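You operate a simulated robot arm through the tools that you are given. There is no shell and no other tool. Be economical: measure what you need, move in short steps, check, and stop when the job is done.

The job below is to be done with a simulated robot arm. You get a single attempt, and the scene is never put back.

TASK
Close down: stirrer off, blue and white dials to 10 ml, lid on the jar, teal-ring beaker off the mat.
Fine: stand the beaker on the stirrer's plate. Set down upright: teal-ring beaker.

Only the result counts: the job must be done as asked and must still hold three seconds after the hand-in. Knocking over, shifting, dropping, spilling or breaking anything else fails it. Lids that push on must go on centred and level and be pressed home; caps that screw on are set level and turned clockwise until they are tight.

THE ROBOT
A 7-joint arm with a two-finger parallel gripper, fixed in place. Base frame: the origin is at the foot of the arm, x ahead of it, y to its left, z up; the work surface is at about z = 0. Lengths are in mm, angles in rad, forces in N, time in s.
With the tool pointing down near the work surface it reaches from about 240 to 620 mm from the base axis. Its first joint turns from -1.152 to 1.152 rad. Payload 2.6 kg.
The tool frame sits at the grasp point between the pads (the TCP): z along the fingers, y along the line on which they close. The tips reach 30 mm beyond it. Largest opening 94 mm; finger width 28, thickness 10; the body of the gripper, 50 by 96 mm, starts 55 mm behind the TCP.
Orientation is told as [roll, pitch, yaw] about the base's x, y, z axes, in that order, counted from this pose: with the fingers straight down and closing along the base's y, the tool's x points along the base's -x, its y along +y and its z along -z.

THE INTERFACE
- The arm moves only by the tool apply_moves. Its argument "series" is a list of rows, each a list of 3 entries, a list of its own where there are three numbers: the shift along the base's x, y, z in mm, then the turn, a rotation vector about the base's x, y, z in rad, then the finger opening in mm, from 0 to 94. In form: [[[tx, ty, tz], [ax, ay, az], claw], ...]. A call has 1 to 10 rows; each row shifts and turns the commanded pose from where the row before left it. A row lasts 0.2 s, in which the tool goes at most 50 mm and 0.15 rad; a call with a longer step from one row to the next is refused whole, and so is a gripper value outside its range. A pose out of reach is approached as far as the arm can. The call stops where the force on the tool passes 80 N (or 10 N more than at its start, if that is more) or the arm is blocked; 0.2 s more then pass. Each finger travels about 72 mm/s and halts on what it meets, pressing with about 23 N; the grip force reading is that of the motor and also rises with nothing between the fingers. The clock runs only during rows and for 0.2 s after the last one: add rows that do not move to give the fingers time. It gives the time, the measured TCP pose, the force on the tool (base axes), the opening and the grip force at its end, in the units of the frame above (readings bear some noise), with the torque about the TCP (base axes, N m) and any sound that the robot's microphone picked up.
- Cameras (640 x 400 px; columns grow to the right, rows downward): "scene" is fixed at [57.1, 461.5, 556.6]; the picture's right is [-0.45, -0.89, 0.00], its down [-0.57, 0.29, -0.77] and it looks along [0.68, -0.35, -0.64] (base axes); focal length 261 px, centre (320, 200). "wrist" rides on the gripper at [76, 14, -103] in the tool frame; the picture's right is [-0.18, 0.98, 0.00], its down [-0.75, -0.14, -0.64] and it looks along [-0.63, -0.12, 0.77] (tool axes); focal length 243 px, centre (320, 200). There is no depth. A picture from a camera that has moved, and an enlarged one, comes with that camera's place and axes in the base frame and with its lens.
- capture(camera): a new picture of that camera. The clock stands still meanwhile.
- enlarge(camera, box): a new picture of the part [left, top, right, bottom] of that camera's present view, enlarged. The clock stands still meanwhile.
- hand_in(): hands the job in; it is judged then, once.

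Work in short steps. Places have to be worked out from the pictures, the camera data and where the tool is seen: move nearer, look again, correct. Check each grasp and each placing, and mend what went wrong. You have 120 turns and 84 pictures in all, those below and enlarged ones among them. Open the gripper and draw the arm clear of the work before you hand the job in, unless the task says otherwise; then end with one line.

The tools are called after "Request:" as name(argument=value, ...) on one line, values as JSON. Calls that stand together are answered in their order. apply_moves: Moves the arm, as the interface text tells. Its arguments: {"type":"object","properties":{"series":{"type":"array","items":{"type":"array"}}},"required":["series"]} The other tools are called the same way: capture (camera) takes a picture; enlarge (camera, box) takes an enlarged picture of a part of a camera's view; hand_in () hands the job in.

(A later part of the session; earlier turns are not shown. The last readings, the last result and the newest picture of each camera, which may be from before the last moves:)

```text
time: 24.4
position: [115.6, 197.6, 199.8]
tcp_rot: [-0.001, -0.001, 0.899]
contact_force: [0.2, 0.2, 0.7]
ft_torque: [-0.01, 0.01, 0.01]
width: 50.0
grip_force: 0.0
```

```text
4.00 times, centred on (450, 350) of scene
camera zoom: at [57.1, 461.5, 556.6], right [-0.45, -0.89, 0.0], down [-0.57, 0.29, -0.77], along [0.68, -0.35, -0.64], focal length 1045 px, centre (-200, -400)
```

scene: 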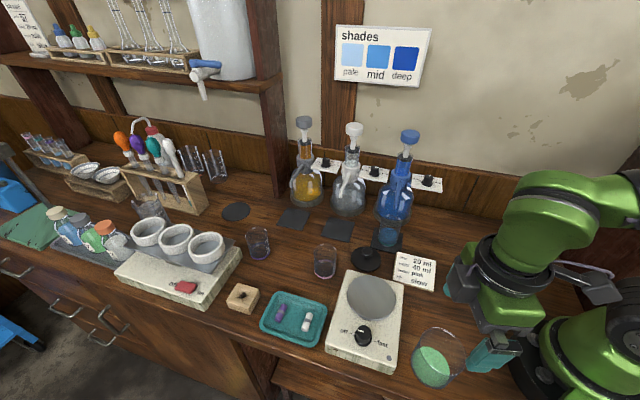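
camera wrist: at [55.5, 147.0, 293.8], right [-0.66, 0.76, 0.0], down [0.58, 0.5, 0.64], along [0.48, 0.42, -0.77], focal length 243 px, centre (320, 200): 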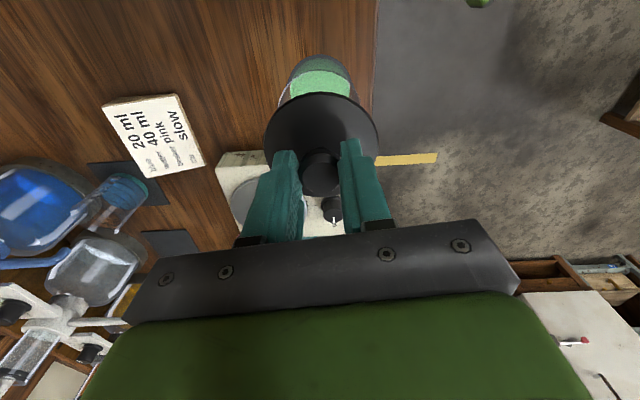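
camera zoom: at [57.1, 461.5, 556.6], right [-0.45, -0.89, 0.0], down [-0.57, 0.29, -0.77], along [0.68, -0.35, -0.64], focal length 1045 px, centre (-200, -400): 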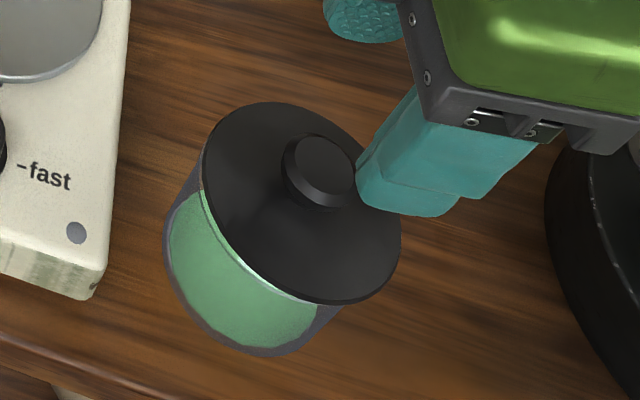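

The lid sits on the jar, concentric within about 1 mm and apparently level. I close the fingers and press straight down on the knob's top.

Request:
apply_moves(series=[[[1.8, 1.5, 0], [0, 0, 0], 0], [[0, 0, 0], [0, 0, 0], 0], [[0, 0, -25], [0, 0, 0], 0], [[0, 0, -22], [0, 0, 0], 0], [[0, 0, -6], [0, 0, 0], 0], [[0, 0, -3], [0, 0, 0], 0], [[0, 0, -2], [0, 0, 0], 0]])

Request:
enlarge(camera="scene", box=[400, 300, 500, 400])

```text
time: 25.7
position: [119.1, 201.7, 148.8]
tcp_rot: [0.0, -0.006, 0.896]
contact_force: [-0.4, 0.7, 6.5]
ft_torque: [-0.04, 0.09, -0.02]
width: 0.0
grip_force: 23.1
stopped in row 6: the force on the tool passed its limit at 98 N (the readings are from after the stop); the commanded pose is now the measured one
```

```text
4.00 times, centred on (450, 350) of scene
camera zoom: at [57.1, 461.5, 556.7], right [-0.45, -0.89, 0.0], down [-0.57, 0.29, -0.77], along [0.68, -0.35, -0.64], focal length 1045 px, centre (-200, -400)
```

zoom: 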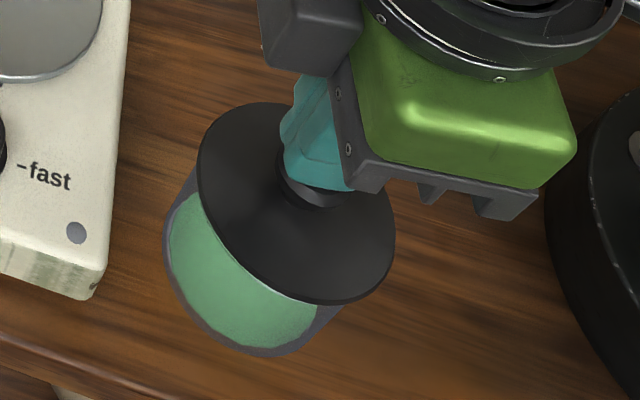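

It resisted 98 N with the knob top near z≈119. I lift and inspect the lid/rim contact closely to see whether it is home.

Request:
apply_moves(series=[[[0, 0, 30], [0, 0, 0], 0], [[0, 0, 40], [0, 0, 0], 0], [[10, -30, 35], [0, 0, 0], 0], [[10, -30, 0], [0, 0, 0], 20]])

Request:
enlarge(camera="scene", box=[405, 315, 475, 385])

```text
time: 26.7
position: [139.3, 140.2, 254.1]
tcp_rot: [0.0, -0.006, 0.894]
contact_force: [-0.3, -0.5, -0.1]
ft_torque: [0.01, 0.0, -0.03]
width: 20.0
grip_force: 0.1
```

```text
5.71 times, centred on (440, 350) of scene
camera zoom: at [57.1, 461.5, 556.6], right [-0.45, -0.89, 0.0], down [-0.57, 0.29, -0.77], along [0.68, -0.35, -0.64], focal length 1492 px, centre (-366, -657)
```

zoom: 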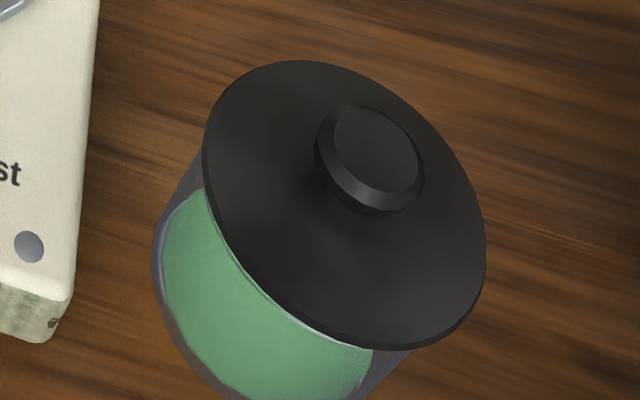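

In this view the lid overhangs more on the picture's right: off-centre by ~2 mm and not fully home. I look from the wrist for a second angle.

Request:
capture(camera="wrist")

```text
36 pictures are left
camera wrist: at [79.9, 89.3, 356.1], right [-0.65, 0.76, 0.0], down [0.58, 0.5, 0.65], along [0.49, 0.42, -0.76], focal length 243 px, centre (320, 200)
```

wrist: 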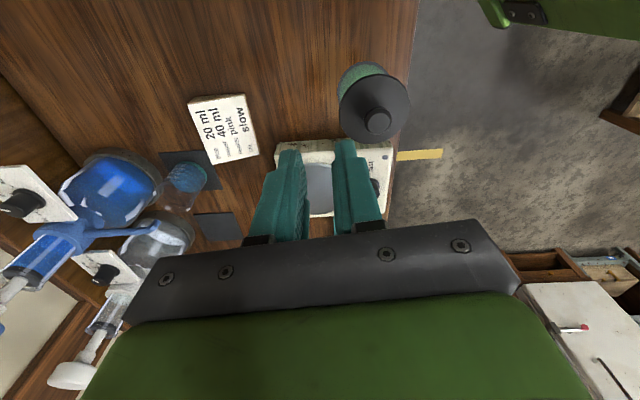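

I zoom hard on the front contact between rim and lid to see whether there is a gap or the plug is inside the glass.

Request:
enlarge(camera="scene", box=[414, 338, 462, 380])

Request:
enlarge(camera="wrist", box=[325, 50, 425, 150])

```text
9.52 times, centred on (438, 359) of scene
camera zoom: at [57.1, 461.5, 556.6], right [-0.45, -0.89, 0.0], down [-0.57, 0.29, -0.77], along [0.68, -0.35, -0.64], focal length 2488 px, centre (-804, -1314)
```

zoom: 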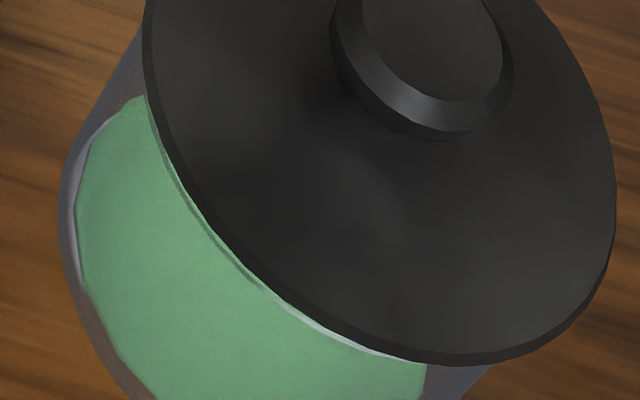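

```text
4.00 times, centred on (375, 100) of wrist
camera zoom: at [79.9, 89.3, 356.1], right [-0.65, 0.76, 0.0], down [0.58, 0.5, 0.65], along [0.49, 0.42, -0.76], focal length 970 px, centre (100, 600)
```

zoom: 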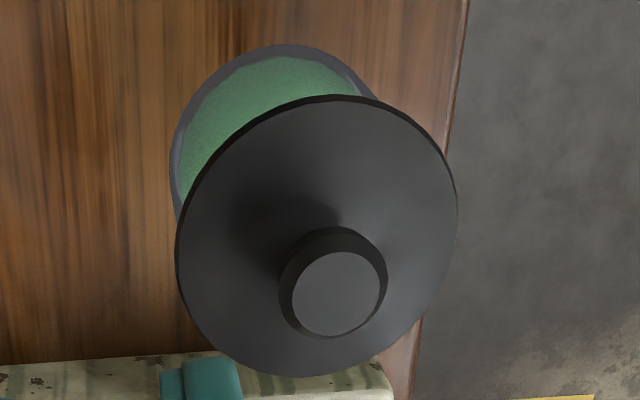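

Touch data tell the lid's plug is resting on the rim (disk top ≈86), not inserted. I'll regrip with the fingertips down against the disk so I can push hard while keeping it aligned: first move above it and descend.

Request:
apply_moves(series=[[[-7, 20, 0], [0, 0, 0], 60], [[-8, 20, 0], [0, 0, 0], 60], [[-7, 18, -20], [0, 0, 0.006], 60], [[0, 0, -40], [0, 0, 0], 60], [[0, 0, -40], [0, 0, 0], 60], [[0, 0, -28], [0, 0, 0], 60], [[0, 0, -4], [0, 0, 0], 60], [[0, 0, -3], [0, 0, 0], 60]])

```text
time: 28.5
position: [117.2, 201.4, 120.2]
tcp_rot: [0.001, -0.009, 0.898]
contact_force: [-9.8, -13.9, 53.9]
ft_torque: [-0.38, 0.42, 0.07]
width: 60.1
grip_force: 0.0
```

Fingertips touch the disk at TCP z≈120 (disk top ≈90). I back off 3 mm and close on the knob.

Request:
apply_moves(series=[[[0, 0, 3], [0, 0, 0], 60], [[0, 0, 0], [0, 0, 0], 40], [[0, 0, 0], [0, 0, 0], 15], [[0, 0, 0], [0, 0, 0], 15], [[0, 0, 0], [0, 0, 0], 15]])

Request:
enlarge(camera="wrist", box=[240, 30, 400, 190])

```text
time: 29.7
position: [118.4, 200.5, 122.5]
tcp_rot: [0.001, -0.01, 0.902]
contact_force: [2.4, 0.1, 32.1]
ft_torque: [-0.05, -0.03, -0.07]
width: 26.6
grip_force: 22.7
```

```text
2.50 times, centred on (320, 110) of wrist
camera zoom: at [57.5, 148.1, 224.8], right [-0.66, 0.75, 0.0], down [0.57, 0.5, 0.65], along [0.49, 0.43, -0.76], focal length 606 px, centre (320, 425)
```

zoom: 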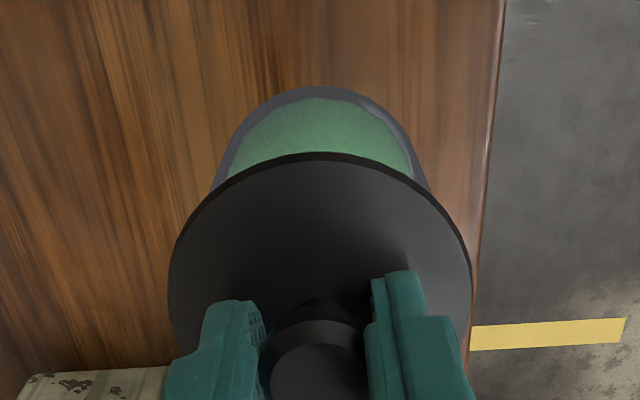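

Gripped with symmetric jar sides either side of the lid. I lift 8 mm and view the rim's near edge to judge the forward offset.

Request:
apply_moves(series=[[[0, 0, 4], [0, 0, 0], 15], [[0, 0, 4], [0, 0, 0], 15], [[0, 0, 0], [0, 0.009, 0], 15]])

Request:
enlarge(camera="wrist", box=[260, 40, 380, 160])

Request:
enlarge(camera="scene", box=[400, 310, 480, 390])

```text
time: 30.5
position: [117.2, 198.3, 130.8]
tcp_rot: [0.006, 0.0, 0.899]
contact_force: [0.9, 0.4, -2.0]
ft_torque: [-0.01, 0.02, 0.0]
width: 26.4
grip_force: 23.1
```

```text
3.33 times, centred on (320, 100) of wrist
camera zoom: at [57.9, 147.4, 232.6], right [-0.66, 0.75, 0.01], down [0.58, 0.5, 0.64], along [0.48, 0.42, -0.77], focal length 809 px, centre (320, 533)
```

zoom: 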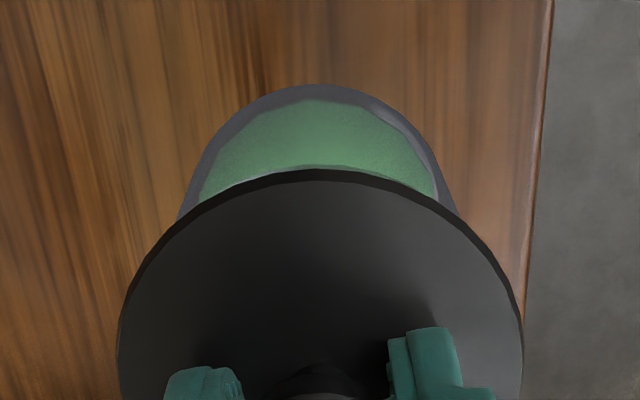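

```text
5.00 times, centred on (440, 350) of scene
camera zoom: at [57.1, 461.5, 556.6], right [-0.45, -0.89, 0.0], down [-0.57, 0.29, -0.77], along [0.68, -0.35, -0.64], focal length 1306 px, centre (-280, -550)
```

zoom: 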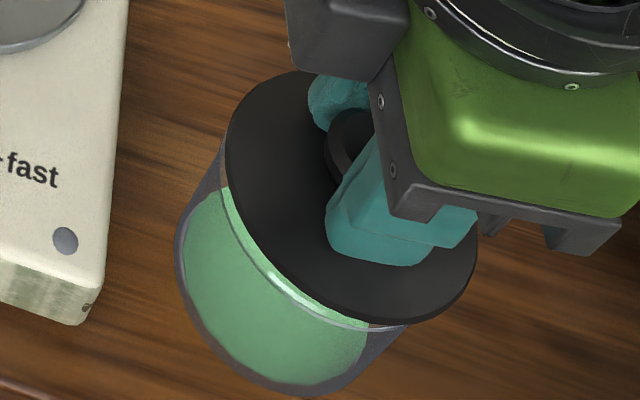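

Re-evaluating sizes consistently (lid ≈73 mm, disk top 30 mm below TCP now), the lid was likely partly inserted. I now push it down with fingertips resting on the disk, watching side forces for misalignment.

Request:
apply_moves(series=[[[1, 1, -2], [0, 0, 0], 15], [[0, 0, -2], [0, 0, 0], 15], [[0, 0, -2], [0, 0, 0], 15], [[0, 0, -2], [0, 0, 0], 15]])

```text
time: 31.5
position: [117.5, 200.6, 123.5]
tcp_rot: [0.006, -0.004, 0.899]
contact_force: [-5.1, -9.3, 36.3]
ft_torque: [-0.4, -0.03, -0.06]
width: 26.2
grip_force: 22.3
```

The jar pushes the lid towards −x,−y, so I shift back a bit and push further down.

Request:
apply_moves(series=[[[-0.8, -1.5, 0], [0, 0, 0], 15], [[0, 0, -1.5], [0, 0, 0], 15], [[0, 0, -1.5], [0, 0, 0], 15]])

```text
time: 32.2
position: [118.2, 199.6, 123.3]
tcp_rot: [0.009, -0.007, 0.898]
contact_force: [-1.2, -3.6, 12.3]
ft_torque: [-0.21, -0.1, -0.05]
width: 26.1
grip_force: 23.2
stopped in row 3: the force on the tool passed its limit at 90 N (the readings are from after the stop); the commanded pose is now the measured one
```

Hard stop at the same height as before (disk ≈91–92), consistent with the lid being home. I release, lift, close the fingers and press the knob's top once more to confirm height.

Request:
apply_moves(series=[[[0, 0, 0], [0, 0, 0], 50], [[0, 0, 0], [0, 0, 0], 50], [[0, 0, 20], [0, 0, 0], 50], [[0, 0, 20], [0, 0, 0], 50], [[0, 0, 0], [0, 0, 0], 0], [[0, 0, 0], [0, 0, 0], 0], [[0, 0, 0], [0, 0, 0], 0], [[0, 0, -10], [0, 0, 0], 0], [[0, 0, -3], [0, 0, 0], 0], [[0, 0, -2], [0, 0, 0], 0]])

```text
time: 34.4
position: [118.6, 200.5, 148.6]
tcp_rot: [0.006, -0.009, 0.898]
contact_force: [-7.3, -11.1, 43.2]
ft_torque: [-0.54, 0.4, 0.02]
width: 0.0
grip_force: 23.2
```

Same height as before (148.6 at 43 N). One last firmer push, then I lift off and take a low side view.

Request:
apply_moves(series=[[[-0.5, -0.5, -1.5], [0, 0, 0], 0], [[0, 0, -1], [0, 0, 0], 0]])

```text
time: 34.8
position: [119.1, 201.5, 149.4]
tcp_rot: [0.006, -0.015, 0.896]
contact_force: [-3.3, -6.4, 24.2]
ft_torque: [-0.37, 0.22, 0.05]
width: 0.0
grip_force: 23.2
stopped in row 2: the force on the tool passed its limit at 86 N (the readings are from after the stop); the commanded pose is now the measured one
```

Height unchanged under 86 N: the lid is home. Next the teal-ring beaker: the blue spout tip is right above it (≈(400,76,128)), so I must grasp it from the front with a tilted tool. I rise and go to a staging place, turning to yaw ≈−0.6.

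Request:
apply_moves(series=[[[0, 0, 40], [0, 0, 0], 0], [[0, 0, 45], [0, 0, -0.15], 0], [[25, -8, 30], [0, 0, -0.15], 30], [[30, -10, 0], [0, 0, -0.15], 60], [[30, -10, 0], [0, 0, -0.15], 94], [[30, -10, 0], [0, 0, -0.15], 94], [[30, -10, 0], [0, 0, -0.15], 94], [[30, -10, 0], [0, 0, -0.15], 94], [[30, -10, 0], [0, 0, -0.15], 94], [[30, -10, 0], [0, 0, -0.15], 94]])

Request:
enlarge(camera="scene", box=[400, 310, 480, 390])

```text
time: 37.0
position: [352.9, 124.2, 264.3]
tcp_rot: [0.006, -0.014, -0.454]
contact_force: [0.0, 1.3, 0.4]
ft_torque: [0.04, 0.01, -0.01]
width: 94.0
grip_force: 0.0
```

```text
5.00 times, centred on (440, 350) of scene
camera zoom: at [57.1, 461.5, 556.6], right [-0.45, -0.89, 0.0], down [-0.57, 0.29, -0.77], along [0.68, -0.35, -0.64], focal length 1306 px, centre (-280, -550)
```

zoom: 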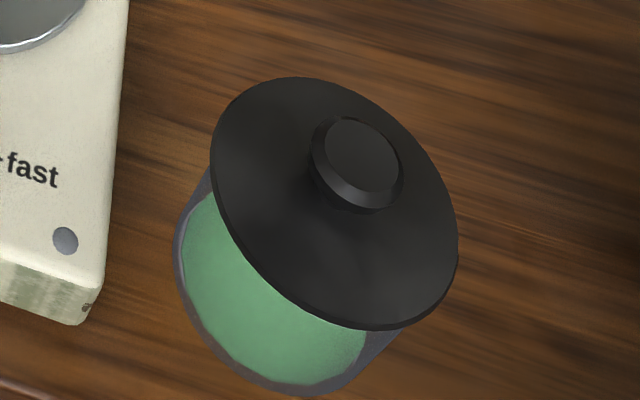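

The lid now sits concentric, level, rim fully covered. Next I finish the yaw (−0.79) and tilt the tool 60° so that the fingers point towards the dispenser.

Request:
apply_moves(series=[[[0, 0, 0], [0, 0, -0.15], 94], [[0, 0, 0], [0, 0, -0.15], 94], [[0, 0, 0], [0, 0, -0.036], 94], [[0, 0, -10], [-0.1065, -0.1056, 0], 94], [[0, 0, -10], [-0.1065, -0.1056, 0], 94], [[0, 0, -10], [-0.1065, -0.1056, 0], 94], [[0, 0, -10], [-0.1065, -0.1056, 0], 94], [[0, 0, -10], [-0.1065, -0.1056, 0], 94], [[0, 0, -10], [-0.1065, -0.1056, 0], 94], [[0, 0, -10], [-0.1065, -0.1056, 0], 94]])

Request:
capture(camera="wrist")

Request:
capture(camera="scene")

```text
time: 39.2
position: [354.1, 123.8, 193.4]
tcp_rot: [0.008, -1.065, -0.789]
contact_force: [-0.4, 0.5, -0.5]
ft_torque: [0.01, 0.0, -0.03]
width: 94.1
grip_force: 0.2
```

```text
29 pictures are left
camera wrist: at [273.0, 223.3, 176.8], right [0.76, 0.63, 0.16], down [-0.24, 0.04, 0.97], along [0.61, -0.77, 0.18], focal length 243 px, centre (320, 200)
```

wrist: 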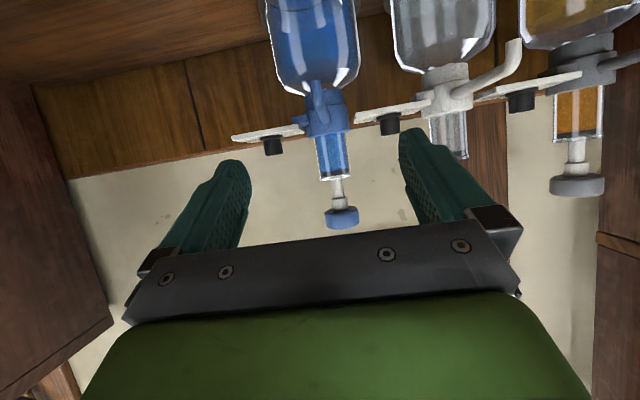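

```text
28 pictures are left
```

scene: 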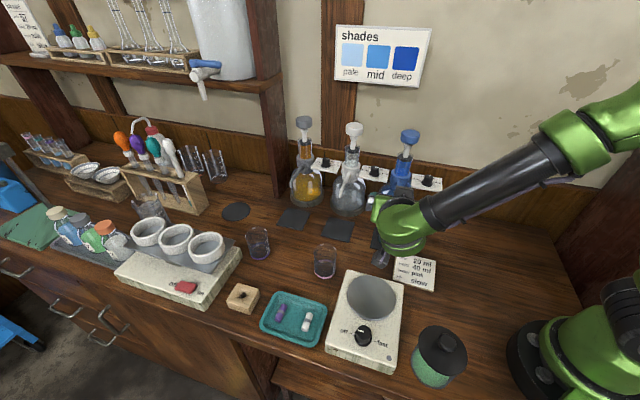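

The camera ended up on the underside, so I reduce the tilt to ~40° for clearance and lower to z≈90 to look at the beaker.

Request:
apply_moves(series=[[[0, 0, -10], [0.1, 0.099, 0], 94], [[0, 0, -30], [0.1, 0.099, 0], 94], [[0, 0, -30], [0.1, 0.099, 0], 94], [[0, 0, -33], [0, 0, 0], 94]])

Request:
capture(camera="wrist")

```text
time: 40.2
position: [354.3, 124.0, 90.4]
tcp_rot: [0.007, -0.639, -0.786]
contact_force: [-0.4, 0.0, 1.0]
ft_torque: [-0.01, 0.02, -0.01]
width: 93.7
grip_force: 0.0
```

```text
27 pictures are left
camera wrist: at [276.2, 219.9, 126.9], right [0.8, 0.59, 0.11], down [0.05, -0.26, 0.96], along [0.6, -0.76, -0.24], focal length 243 px, centre (320, 200)
```

wrist: 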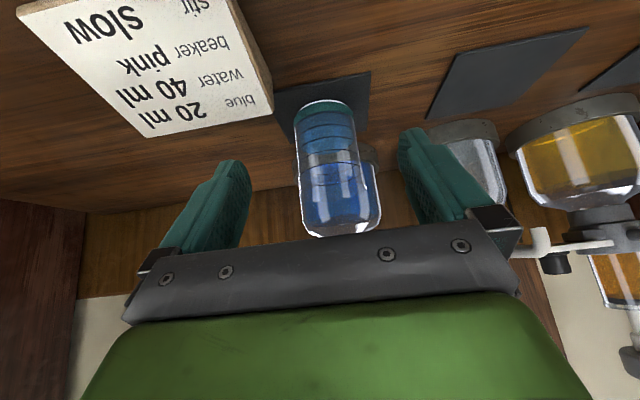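

Beaker sits about 67 mm ahead and ~3 mm to the tool's left side. I advance in a diagonal to its axis at z≈52 with open fingers.

Request:
apply_moves(series=[[[2.5, 2.5, -8], [0, 0, 0], 94], [[16, -16, -10], [0, 0, 0], 94], [[16, -16, -10], [0, 0, 0], 94], [[15, -15, -10], [0, 0, 0], 94]])

Request:
capture(camera="wrist")

Request:
enlarge(camera="scene", box=[320, 150, 480, 290])

```text
time: 41.2
position: [402.0, 81.1, 51.0]
tcp_rot: [0.005, -0.639, -0.784]
contact_force: [-8.7, 7.0, 3.1]
ft_torque: [-0.48, -0.71, 0.02]
width: 94.0
grip_force: 0.0
```

```text
26 pictures are left
camera wrist: at [324.2, 177.3, 89.2], right [0.8, 0.59, 0.11], down [0.06, -0.26, 0.96], along [0.6, -0.76, -0.24], focal length 243 px, centre (320, 200)
```

wrist: 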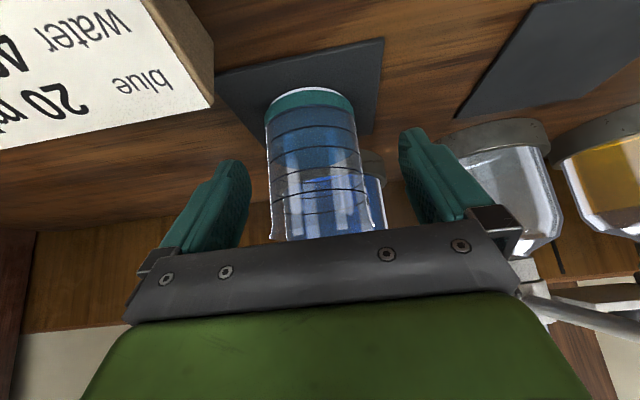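

```text
2.86 times, centred on (400, 220) of scene
camera zoom: at [57.0, 461.5, 556.6], right [-0.45, -0.89, 0.0], down [-0.57, 0.29, -0.77], along [0.68, -0.35, -0.64], focal length 746 px, centre (91, 143)
```

zoom: 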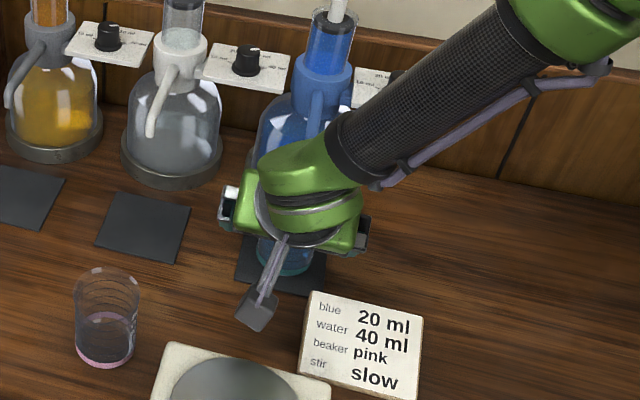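

There is an ~11 N contact (probably body against spout). The beaker's axis appears at about (399,84), so I back off 4 mm and go 7 mm lower before gripping.

Request:
apply_moves(series=[[[-4, 4, 0], [0, 0, 0], 94], [[0, 0, -7], [0, 0, 0], 94], [[0, 0, 0], [0, 0, 0], 94]])

```text
time: 42.0
position: [399.1, 83.1, 45.3]
tcp_rot: [0.007, -0.642, -0.788]
contact_force: [0.3, -0.3, 1.0]
ft_torque: [0.02, 0.04, 0.01]
width: 94.2
grip_force: 0.1
```

Free of contact. I close gently in steps on the beaker.

Request:
apply_moves(series=[[[0, 0, 0], [0, 0, 0], 76], [[0, 0, 0], [0, 0, 0], 68], [[0, 0, 0], [0, 0, 0], 62], [[0, 0, 0], [0, 0, 0], 57], [[0, 0, 0], [0, 0, 0], 52], [[0, 0, 0], [0, 0, 0], 48], [[0, 0, 0], [0, 0, 0], 48]])

Request:
capture(camera="wrist")

```text
time: 43.6
position: [399.3, 84.0, 45.8]
tcp_rot: [0.005, -0.642, -0.787]
contact_force: [-0.8, -0.7, 0.2]
ft_torque: [0.02, -0.04, -0.05]
width: 54.6
grip_force: 22.7
```

```text
24 pictures are left
camera wrist: at [321.4, 179.4, 82.7], right [0.8, 0.59, 0.11], down [0.05, -0.26, 0.96], along [0.6, -0.76, -0.24], focal length 243 px, centre (320, 200)
```

wrist: 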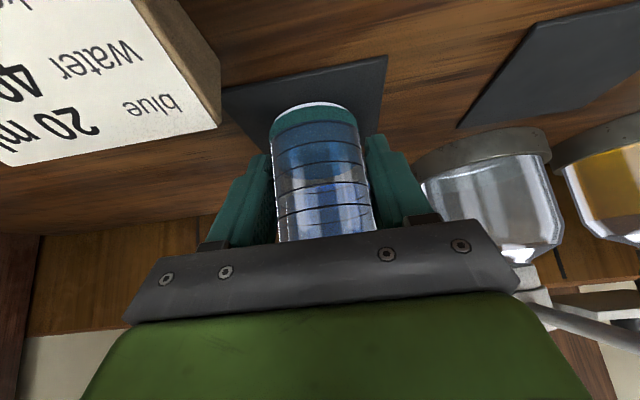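

Beaker held (54.6 mm). I lift slightly while withdrawing along the front direction, then rise.

Request:
apply_moves(series=[[[-2, 2, 4], [0, 0, 0], 46], [[-7, 7, 4], [0, 0, 0], 46], [[-12, 12, 5], [0, 0, 0], 46], [[-16, 16, 8], [0, 0, 0], 46], [[-16, 16, 20], [0, 0, 0], 46], [[-10, 10, 40], [0, 0, 0], 46], [[0, 0, 35], [0, 0, 0], 46]])

Request:
capture(camera="scene")

```text
time: 45.2
position: [337.3, 145.5, 163.2]
tcp_rot: [0.003, -0.64, -0.788]
contact_force: [-0.5, -0.7, -1.1]
ft_torque: [0.03, 0.01, -0.02]
width: 54.6
grip_force: 23.0
```

```text
23 pictures are left
```

scene: 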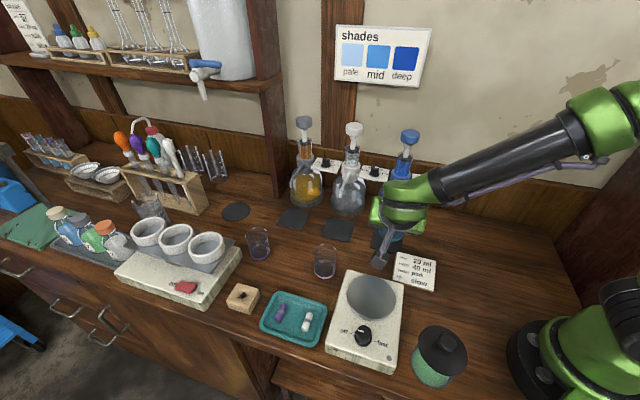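

Clear. I carry it over the stirrer plate, turning the yaw to −0.4 on the way, staying high.

Request:
apply_moves(series=[[[-19, 22, 0], [0, 0, 0.1], 46], [[-19, 23, 0], [0, 0, 0.1], 46], [[-19, 23, 0], [0, 0, 0.1], 46], [[-19, 22.5, -10], [0, 0, 0.09], 46], [[0, 0, -20], [0, 0, 0], 46]])

Request:
enlarge(camera="scene", box=[300, 220, 480, 380])

Request:
capture(camera="wrist")

```text
time: 46.4
position: [261.0, 236.7, 131.3]
tcp_rot: [0.007, -0.642, -0.397]
contact_force: [0.3, -0.5, -0.2]
ft_torque: [0.02, -0.02, 0.01]
width: 54.6
grip_force: 23.2
```

```text
2.50 times, centred on (390, 300) of scene
camera zoom: at [57.1, 461.5, 556.6], right [-0.45, -0.89, 0.0], down [-0.57, 0.29, -0.77], along [0.68, -0.35, -0.64], focal length 653 px, centre (145, -50)
```

zoom: 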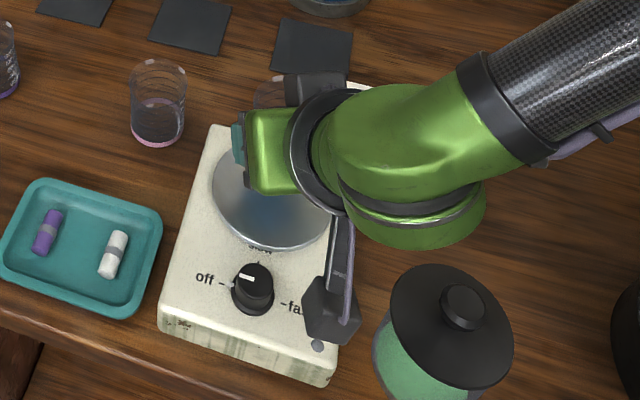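

```text
21 pictures are left
camera wrist: at [152.0, 296.4, 168.4], right [0.51, 0.85, 0.12], down [0.15, -0.22, 0.96], along [0.85, -0.48, -0.24], focal length 243 px, centre (320, 200)
```

wrist: 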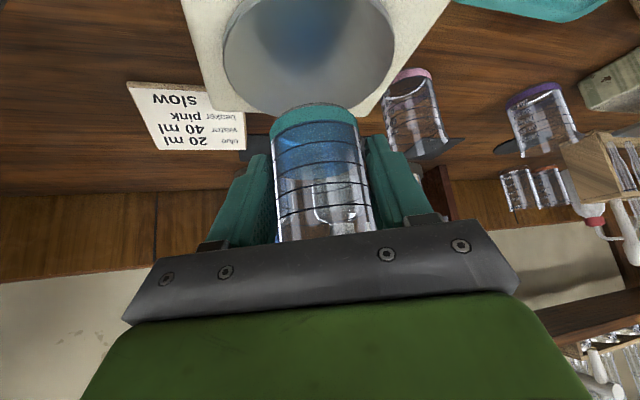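

Beaker is over the plate centre, upright. I lower it slowly until contact.

Request:
apply_moves(series=[[[0, 0, -12], [0, 0, 0], 46], [[0, 0, -8], [0, 0, 0], 46], [[0, 0, -3], [0, 0, 0], 46], [[0, 0, -2], [0, 0, 0], 46], [[0, 0, 0], [0, 0, 0], 46]])

```text
time: 47.6
position: [259.5, 236.8, 106.3]
tcp_rot: [0.005, -0.642, -0.399]
contact_force: [-0.9, 0.3, -1.2]
ft_torque: [0.01, 0.01, 0.01]
width: 54.3
grip_force: 23.3
```

No contact yet; I continue in 1 mm steps.

Request:
apply_moves(series=[[[0, 0, -1], [0, 0, 0], 46], [[0, 0, -1], [0, 0, 0], 46], [[0, 0, -1], [0, 0, 0], 46], [[0, 0, -1], [0, 0, 0], 46]])

Request:
capture(camera="wrist")

```text
time: 48.6
position: [261.4, 236.0, 102.3]
tcp_rot: [0.004, -0.641, -0.396]
contact_force: [0.1, -0.9, -0.9]
ft_torque: [0.0, -0.01, -0.01]
width: 54.8
grip_force: 23.5
```

```text
20 pictures are left
camera wrist: at [151.4, 296.5, 139.6], right [0.51, 0.85, 0.11], down [0.15, -0.22, 0.96], along [0.85, -0.48, -0.24], focal length 243 px, centre (320, 200)
```

wrist: 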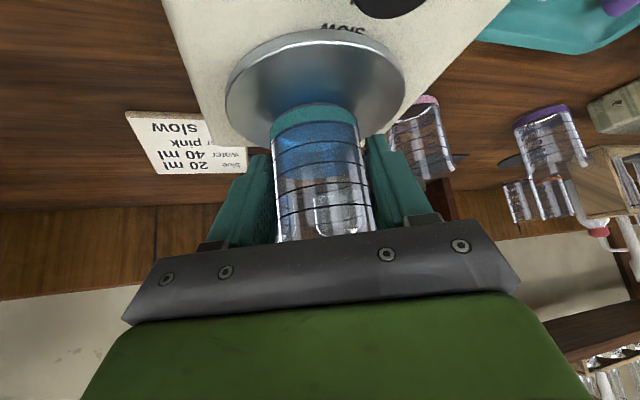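

Request:
apply_moves(series=[[[0, 0, -1], [0, 0, 0], 46], [[0, 0, -1], [0, 0, 0], 46], [[0, 0, -1], [0, 0, 0], 46]])

```text
time: 49.4
position: [262.0, 234.4, 101.7]
tcp_rot: [0.008, -0.643, -0.401]
contact_force: [-3.0, -3.5, 16.4]
ft_torque: [-0.04, -0.02, -0.06]
width: 54.6
grip_force: 22.7
```

Contact (16 N). I relieve 1 mm, open slowly, and withdraw along the tool axis.

Request:
apply_moves(series=[[[0, 0, 1.5], [0, 0, 0], 46], [[0, 0, 0], [0, 0, 0], 60], [[0, 0, 0], [0, 0, 0], 80], [[0, 0, 0], [0, 0, 0], 94], [[-8, 3.4, 12], [0, 0, 0], 94], [[-16, 6.8, 24], [0, 0, 0], 94], [[-16, 6.8, 30], [0, 0, 0], 94], [[0, 0, 45], [0, 0, 0], 94], [[0, 0, 45], [0, 0, 0], 94]])

Request:
enlarge(camera="scene", box=[300, 220, 480, 380])

```text
time: 51.4
position: [221.3, 252.7, 257.0]
tcp_rot: [0.006, -0.64, -0.395]
contact_force: [-0.7, 0.0, 0.5]
ft_torque: [-0.03, 0.01, 0.02]
width: 94.0
grip_force: 0.1
```

```text
2.50 times, centred on (390, 300) of scene
camera zoom: at [57.1, 461.5, 556.6], right [-0.45, -0.89, 0.0], down [-0.57, 0.29, -0.77], along [0.68, -0.35, -0.64], focal length 653 px, centre (145, -50)
```

zoom: 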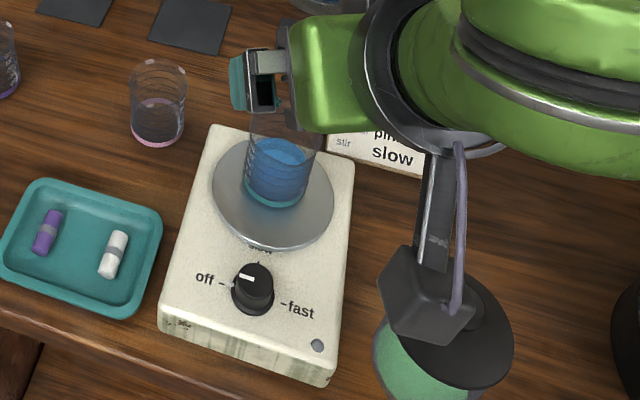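

The beaker stands on the plate. Now the blue dial (~(425,−46,150)): I go there with a tool leaning away from the plunger (lean ≈0.44 rad, yaw ≈0.4), staying at z≈257 for a look.

Request:
apply_moves(series=[[[20, -36, 0], [0, 0, 0.1325], 60], [[22, -37, 0], [0, 0, 0.1325], 60], [[22, -37, 0], [0, 0, 0.1325], 60], [[22, -37, 0], [0, 0, 0.1325], 60], [[22, -37, 0], [0, 0, 0.1325], 60], [[22, -37, 0], [0, 0, 0.1325], 60], [[22, -37, 0], [-0.04, 0.094, 0], 60], [[22, -37, 0], [-0.04, 0.094, 0], 60]])

Request:
capture(camera="wrist")

Request:
capture(camera="scene")

```text
time: 53.2
position: [394.8, -41.7, 256.9]
tcp_rot: [0.008, -0.435, 0.396]
contact_force: [-0.1, 0.6, 0.2]
ft_torque: [-0.03, 0.0, 0.04]
width: 60.0
grip_force: 0.1
```

```text
18 pictures are left
camera wrist: at [284.3, -72.8, 317.8], right [-0.23, 0.97, 0.08], down [0.44, 0.03, 0.9], along [0.87, 0.24, -0.43], focal length 243 px, centre (320, 200)
```

wrist: 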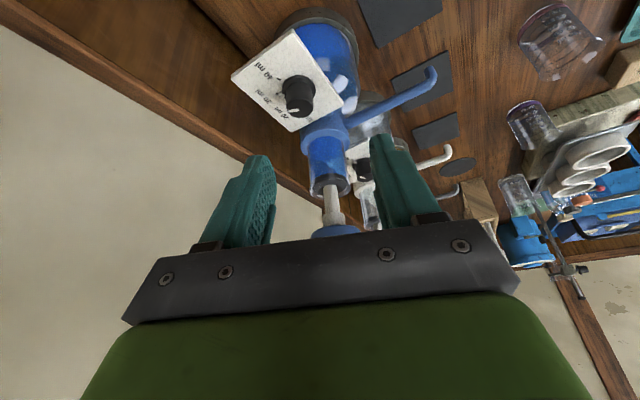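

```text
17 pictures are left
```

scene: 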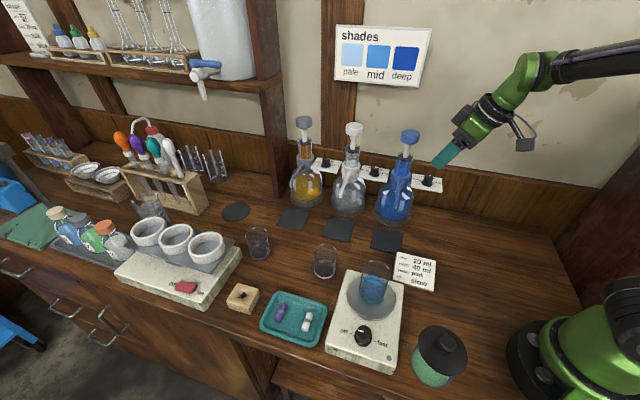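

I enlarge the blue dial here for the scale angles and knob position.

Request:
enlarge(camera="wrist", box=[225, 20, 365, 140])

```text
3.33 times, centred on (295, 80) of wrist
camera zoom: at [284.3, -72.8, 317.8], right [-0.23, 0.97, 0.08], down [0.44, 0.03, 0.9], along [0.87, 0.24, -0.43], focal length 809 px, centre (403, 600)
```

zoom: 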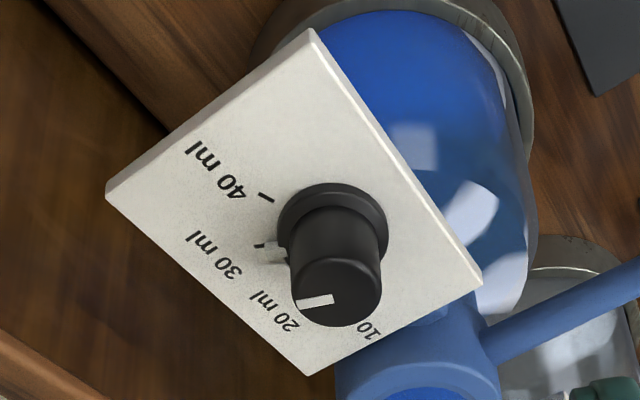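

Pointer is near 30 (step ≈47°), so it needs about +84°. I position over the knob (≈(424.5,−44.5), top ≈165) with yaw ≈0.25 and descend to TCP z≈182.

Request:
apply_moves(series=[[[10, -3, -10], [0, 0, -0.15], 60], [[10.7, -2.1, -22], [0, 0, 0], 60], [[0, 0, -20], [0, 0, 0], 60], [[0, 0, -12], [0, 0, 0], 60], [[0, 0, -11], [0, 0, 0], 60], [[0, 0, 0], [0, 0, 0], 60]])

Request:
capture(camera="wrist")

```text
time: 54.6
position: [415.1, -47.3, 180.8]
tcp_rot: [0.006, -0.435, 0.247]
contact_force: [1.0, 0.2, -0.3]
ft_torque: [-0.01, 0.0, -0.02]
width: 60.0
grip_force: 0.1
```

```text
15 pictures are left
camera wrist: at [301.0, -60.8, 242.7], right [-0.08, 0.99, 0.08], down [0.44, -0.04, 0.9], along [0.9, 0.11, -0.43], focal length 243 px, centre (320, 200)
```

wrist: 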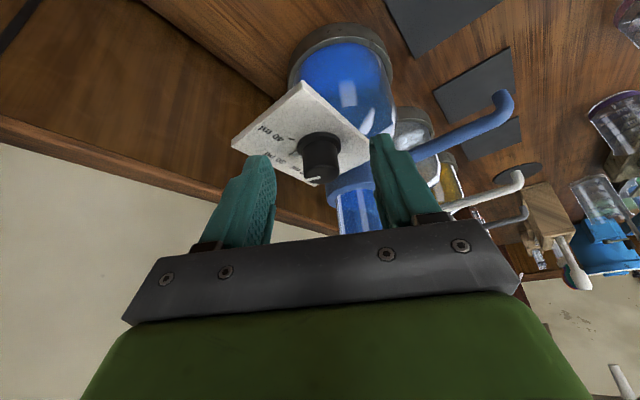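

Knob spans z≈147–165 and is centred between the fingers. I close.

Request:
apply_moves(series=[[[0, 0, 1], [0, 0, 0], 15], [[0, 0, 0], [0, 0, 0], 15], [[0, 0, 0], [0, 0, 0], 15], [[0, 0, 0], [0, 0, 0], 15]])

```text
time: 55.6
position: [414.5, -45.7, 181.7]
tcp_rot: [0.005, -0.434, 0.247]
contact_force: [0.2, 1.5, -2.7]
ft_torque: [-0.1, -0.05, 0.03]
width: 21.3
grip_force: 45.1
```

Gripped (21.3 mm). I turn +0.9 rad about the knob axis, compensating the TCP offset.

Request:
apply_moves(series=[[[0.45, -1.33, 0], [0, 0, 0.15], 15], [[0.63, -1.24, 0], [0, 0, 0.15], 15], [[0.81, -1.13, 0], [0, 0, 0.15], 15], [[0.98, -1.0, 0], [0, 0, 0.15], 15], [[1.11, -0.85, 0], [0, 0, 0.15], 15], [[1.22, -0.66, 0], [0, 0, 0.15], 15]])

Request:
capture(camera="wrist")

```text
time: 57.0
position: [422.2, -54.1, 182.6]
tcp_rot: [-0.005, -0.433, 1.152]
contact_force: [29.4, -7.3, -25.3]
ft_torque: [0.54, -0.6, -0.34]
width: 21.4
grip_force: 45.4
```

```text
14 pictures are left
camera wrist: at [361.3, -150.7, 244.1], right [-0.83, 0.55, 0.07], down [0.3, 0.32, 0.9], along [0.47, 0.77, -0.43], focal length 243 px, centre (320, 200)
```

wrist: 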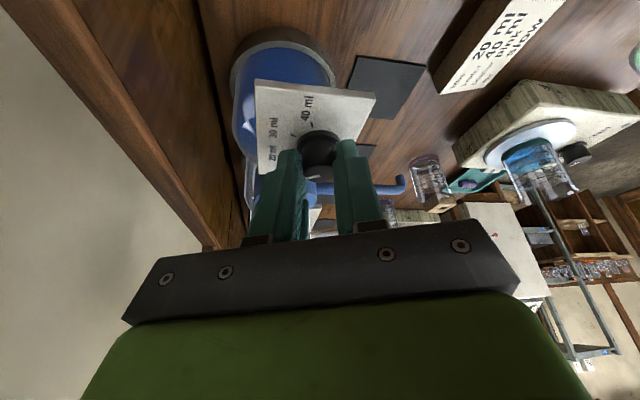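

52° done. I open, rotate back by 0.9 rad and regrip.

Request:
apply_moves(series=[[[0, 0, 0], [0, 0, 0], 50], [[0, 0, 0], [0, 0, 0], 50], [[-1.22, 0.66, 0], [0, 0, -0.15], 50], [[-1.11, 0.85, 0], [0, 0, -0.15], 50], [[-0.98, 1.0, 0], [0, 0, -0.15], 50], [[-0.81, 1.13, 0], [0, 0, -0.15], 50], [[-0.63, 1.24, 0], [0, 0, -0.15], 50], [[0, 0, 0], [0, 0, 0], 15], [[0, 0, 0], [0, 0, 0], 15], [[0, 0, 0], [0, 0, 0], 15]])

Request:
enlarge(camera="wrist", box=[220, 70, 420, 220])

```text
time: 59.2
position: [415.0, -47.5, 183.0]
tcp_rot: [0.005, -0.436, 0.4]
contact_force: [-2.2, 1.4, -0.3]
ft_torque: [-0.25, -0.32, 0.03]
width: 21.6
grip_force: 44.8
```

```text
2.67 times, centred on (320, 145) of wrist
camera zoom: at [304.9, -78.9, 243.8], right [-0.23, 0.97, 0.08], down [0.44, 0.03, 0.9], along [0.87, 0.24, -0.43], focal length 647 px, centre (320, 347)
```

zoom: 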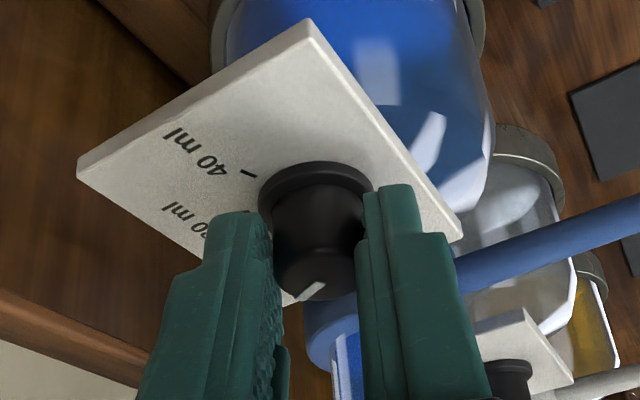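

Pointer is at about −15° in the same reference; 10 is ≈+17°. I turn +0.57 rad.

Request:
apply_moves(series=[[[0.6, -1.18, 0], [0, 0, 0.1425], 15], [[0.76, -1.09, 0], [0, 0, 0.1425], 15], [[0.9, -0.96, 0], [0, 0, 0.1425], 15], [[1.04, -0.83, 0], [0, 0, 0.1425], 15], [[0, 0, 0], [0, 0, 0], 15], [[0, 0, 0], [0, 0, 0], 50], [[0, 0, 0], [0, 0, 0], 60], [[-5, -5, 35], [0, 0, 0], 60], [[-8, -8, 45], [0, 0, -0.05], 60]])

Request:
enlarge(camera="scene", box=[350, 145, 450, 205])

```text
time: 61.2
position: [406.4, -65.7, 262.5]
tcp_rot: [0.006, -0.436, 0.916]
contact_force: [0.2, 0.5, 0.2]
ft_torque: [-0.01, 0.0, 0.02]
width: 60.1
grip_force: 0.1
```

```text
6.40 times, centred on (400, 175) of scene
camera zoom: at [57.1, 461.5, 556.6], right [-0.45, -0.89, 0.0], down [-0.57, 0.29, -0.77], along [0.68, -0.35, -0.64], focal length 1672 px, centre (-192, 360)
```

zoom: 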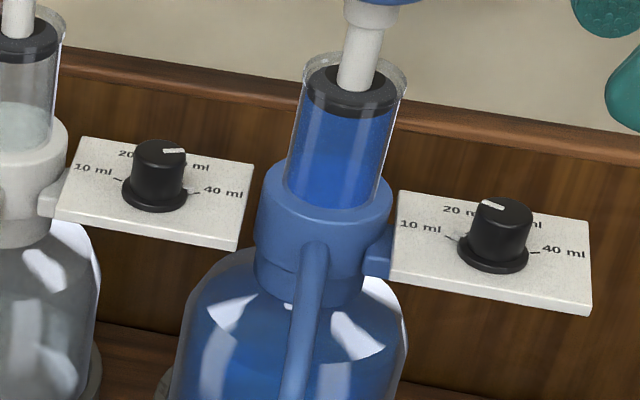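

In the scene view the blue pointer lines up with the 10 ml tick. I confirm from the wrist camera.

Request:
enlarge(camera="wrist", box=[264, 46, 384, 136])

```text
4.44 times, centred on (324, 91) of wrist
camera zoom: at [324.5, -145.9, 323.7], right [-0.68, 0.73, 0.08], down [0.37, 0.24, 0.9], along [0.64, 0.64, -0.43], focal length 1078 px, centre (302, 684)
```

zoom: 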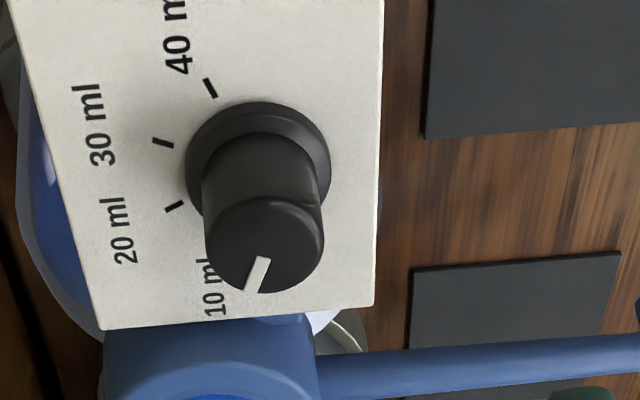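

Blue is on 10 ml. For the white dial (≈(526,52.5), same height, needs ≈+138°) I'll come from the front, tilted 50°, between the two plungers. First I retreat and turn.

Request:
apply_moves(series=[[[-20, 0, 20], [0, 0, -0.144], 60], [[-20, 10, 20], [0, 0, -0.144], 60], [[-15, 15, 0], [0, 0, -0.144], 60], [[-10, 15, 0], [0, 0, -0.144], 60], [[0, 20, 0], [0, 0, -0.144], 60], [[0, 20, 0], [0, 0, -0.144], 60], [[0, 20, 0], [0, 0, -0.144], 60], [[0, 20, 0], [0, 0, -0.144], 60], [[0, 20, 0], [0, 0, -0.144], 60], [[0, 20, 0], [0, 0, -0.144], 60]])

Request:
apply_moves(series=[[[15, 10, 0], [0, 0, -0.144], 60], [[15, 10, 0], [0, 0, -0.144], 60], [[15, 10, 0], [0, 0, -0.144], 60], [[15, 10, 0], [0, 0, -0.144], 60], [[15, 10, 0], [0, 0, -0.145], 60], [[0, 0, 0], [-0.138, -0.0466, 0], 60], [[0, 0, 0], [-0.138, -0.0466, 0], 60], [[0, 0, 0], [-0.138, -0.0466, 0], 60]])

```text
time: 63.4
position: [342.0, 95.6, 303.6]
tcp_rot: [0.003, -0.437, -0.524]
contact_force: [0.2, -0.7, 0.5]
ft_torque: [-0.01, 0.0, 0.03]
width: 59.8
grip_force: 0.0
```

```text
time: 65.2
position: [417.4, 145.5, 302.9]
tcp_rot: [0.006, -0.875, -1.242]
contact_force: [0.5, 0.3, 0.3]
ft_torque: [0.0, 0.02, 0.02]
width: 60.0
grip_force: 0.2
```

I approach the white knob's front staging point and take a look.

Request:
apply_moves(series=[[[28, -7, -25], [0, 0, 0], 50], [[28, -7, -25], [0, 0, 0], 50], [[27.6, -6, -25], [0, 0, 0], 50]])

Request:
capture(camera="wrist")

```text
time: 66.0
position: [500.1, 125.1, 227.8]
tcp_rot: [0.006, -0.873, -1.244]
contact_force: [0.0, -0.1, 0.1]
ft_torque: [-0.02, 0.01, 0.0]
width: 49.9
grip_force: 0.1
```

```text
10 pictures are left
camera wrist: at [470.7, 250.4, 234.9], right [0.97, 0.21, 0.14], down [-0.14, -0.04, 0.99], along [0.21, -0.98, -0.01], focal length 243 px, centre (320, 200)
```

wrist: 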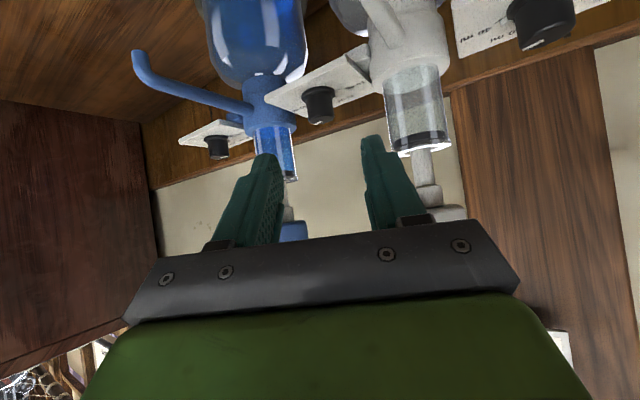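

White knob measured at about (524.5,53), top ≈167. I move in diagonally so the fingers straddle it.

Request:
apply_moves(series=[[[7, -20, -17], [0, 0, 0], 50], [[6, -18, -17], [0, 0, 0], 50], [[6, -18, -15], [0, 0, 0], 50], [[0, 0, 0], [0, 0, 0], 50]])

Request:
capture(camera="wrist")

```text
time: 67.0
position: [518.6, 68.8, 177.9]
tcp_rot: [0.005, -0.873, -1.245]
contact_force: [-1.0, 0.9, -0.4]
ft_torque: [0.02, -0.03, 0.04]
width: 49.9
grip_force: 0.1
```

```text
9 pictures are left
camera wrist: at [489.5, 194.1, 186.1], right [0.97, 0.21, 0.14], down [-0.14, -0.04, 0.99], along [0.21, -0.98, -0.01], focal length 243 px, centre (320, 200)
```

wrist: 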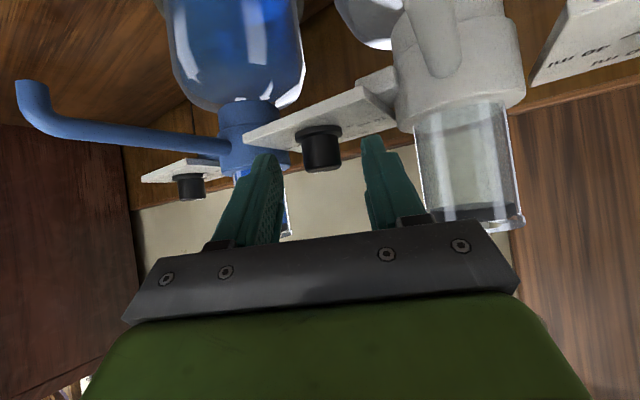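

No contact, knob centred between fingers. I close and turn +0.87 rad about the knob axis.

Request:
apply_moves(series=[[[0, 0, 0], [0, 0, 0], 15], [[0, 0, 0], [0, 0, 0], 15], [[0, 0, 0], [0, 0, 0], 15]])

```text
time: 67.8
position: [518.5, 70.7, 179.0]
tcp_rot: [0.005, -0.875, -1.241]
contact_force: [14.5, 6.1, -5.7]
ft_torque: [0.08, -0.18, 0.24]
width: 24.3
grip_force: 7.2
```

Request:
apply_moves(series=[[[0.7, 0, 0], [0, 0, 0], 15], [[-2.28, -0.95, 0], [0, 0, 0.1455], 15], [[-2.13, -1.28, 0], [0, 0, 0.1455], 15], [[-1.9, -1.58, 0], [0, 0, 0.1455], 15], [[-1.65, -1.84, 0], [0, 0, 0.1455], 15], [[-1.38, -2.04, 0], [0, 0, 0.1455], 15], [[-1.07, -2.24, 0], [0, 0, 0.1455], 15]])

```text
time: 69.4
position: [509.7, 61.4, 178.0]
tcp_rot: [0.006, -0.872, -0.363]
contact_force: [5.1, 14.5, -3.2]
ft_torque: [0.15, -0.08, 0.29]
width: 24.0
grip_force: 7.6
```

Grip force is oddly low (7.6); I check whether the knob really turned.

Request:
enlarge(camera="wrist", box=[250, 90, 400, 210])

```text
3.33 times, centred on (325, 150) of wrist
camera zoom: at [393.1, 119.0, 186.7], right [0.46, 0.88, 0.14], down [-0.06, -0.13, 0.99], along [0.89, -0.46, -0.01], focal length 809 px, centre (303, 367)
```

zoom: 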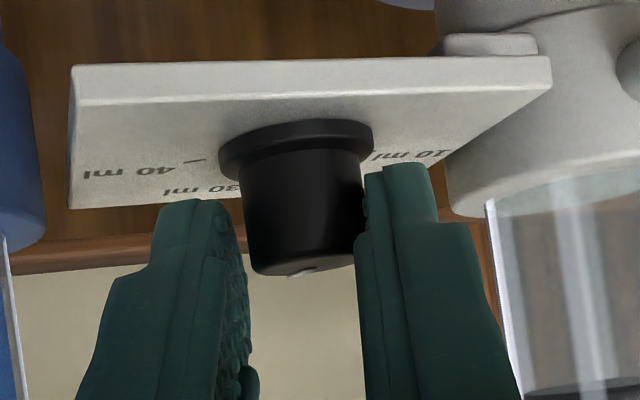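

Request:
enlarge(camera="scene", box=[335, 140, 435, 200])

```text
6.40 times, centred on (385, 170) of scene
camera zoom: at [57.1, 461.6, 556.6], right [-0.45, -0.89, 0.0], down [-0.57, 0.29, -0.77], along [0.68, -0.35, -0.64], focal length 1672 px, centre (-96, 392)
```

zoom: 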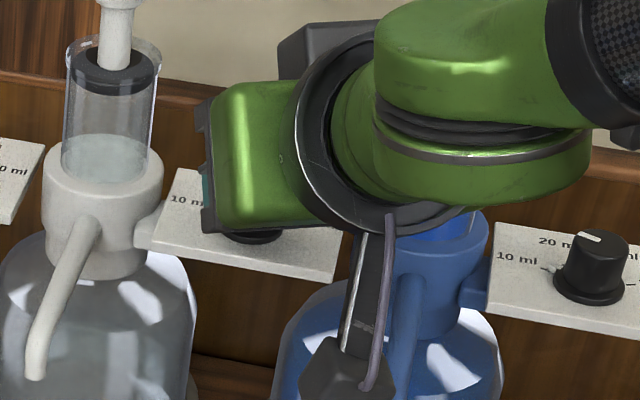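

Blue reads 10 ml clearly. The white knob is hidden, so I release, retreat up and out, and look at its pointer.

Request:
apply_moves(series=[[[0, 0, 0], [0, 0, 0], 50], [[0, 0, 0], [0, 0, 0], 50], [[-28, 11, 24], [0, 0, 0], 50], [[-28, 11, 26], [0, 0, 0], 50], [[-4, 23, 43], [0, 0, -0.14], 50], [[-3, 23, 43], [0, 0, -0.14], 50]])

Request:
enlarge(camera="scene", box=[345, 150, 405, 190])

```text
time: 70.8
position: [444.2, 125.5, 315.1]
tcp_rot: [0.004, -0.872, -0.649]
contact_force: [0.5, -0.2, 0.3]
ft_torque: [0.03, 0.01, 0.0]
width: 50.1
grip_force: 0.0
```

```text
10.00 times, centred on (375, 170) of scene
camera zoom: at [57.1, 461.5, 556.6], right [-0.45, -0.89, 0.0], down [-0.57, 0.29, -0.77], along [0.68, -0.35, -0.64], focal length 2612 px, centre (-230, 500)
```

zoom: 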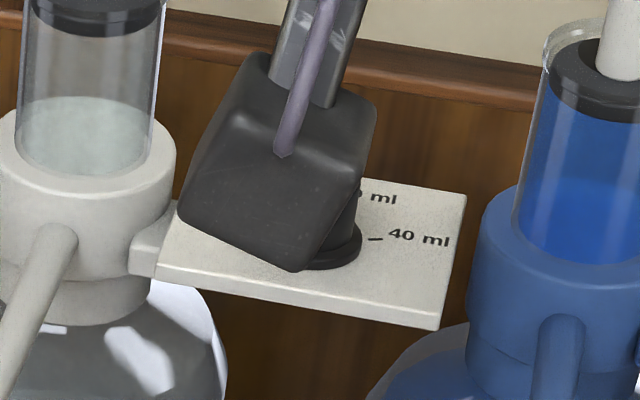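

The camera box blocks the scene view; I use the wrist camera, which should see the knob at about (341,36).

Request:
enlarge(camera="wrist", box=[285, 0, 405, 80])

```text
5.00 times, centred on (345, 40) of wrist
camera zoom: at [351.0, 214.0, 323.8], right [0.69, 0.71, 0.14], down [-0.09, -0.11, 0.99], along [0.72, -0.69, -0.01], focal length 1213 px, centre (195, 1000)
```

zoom: 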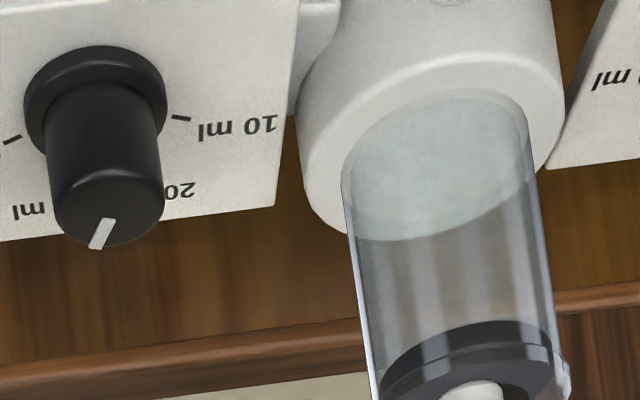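

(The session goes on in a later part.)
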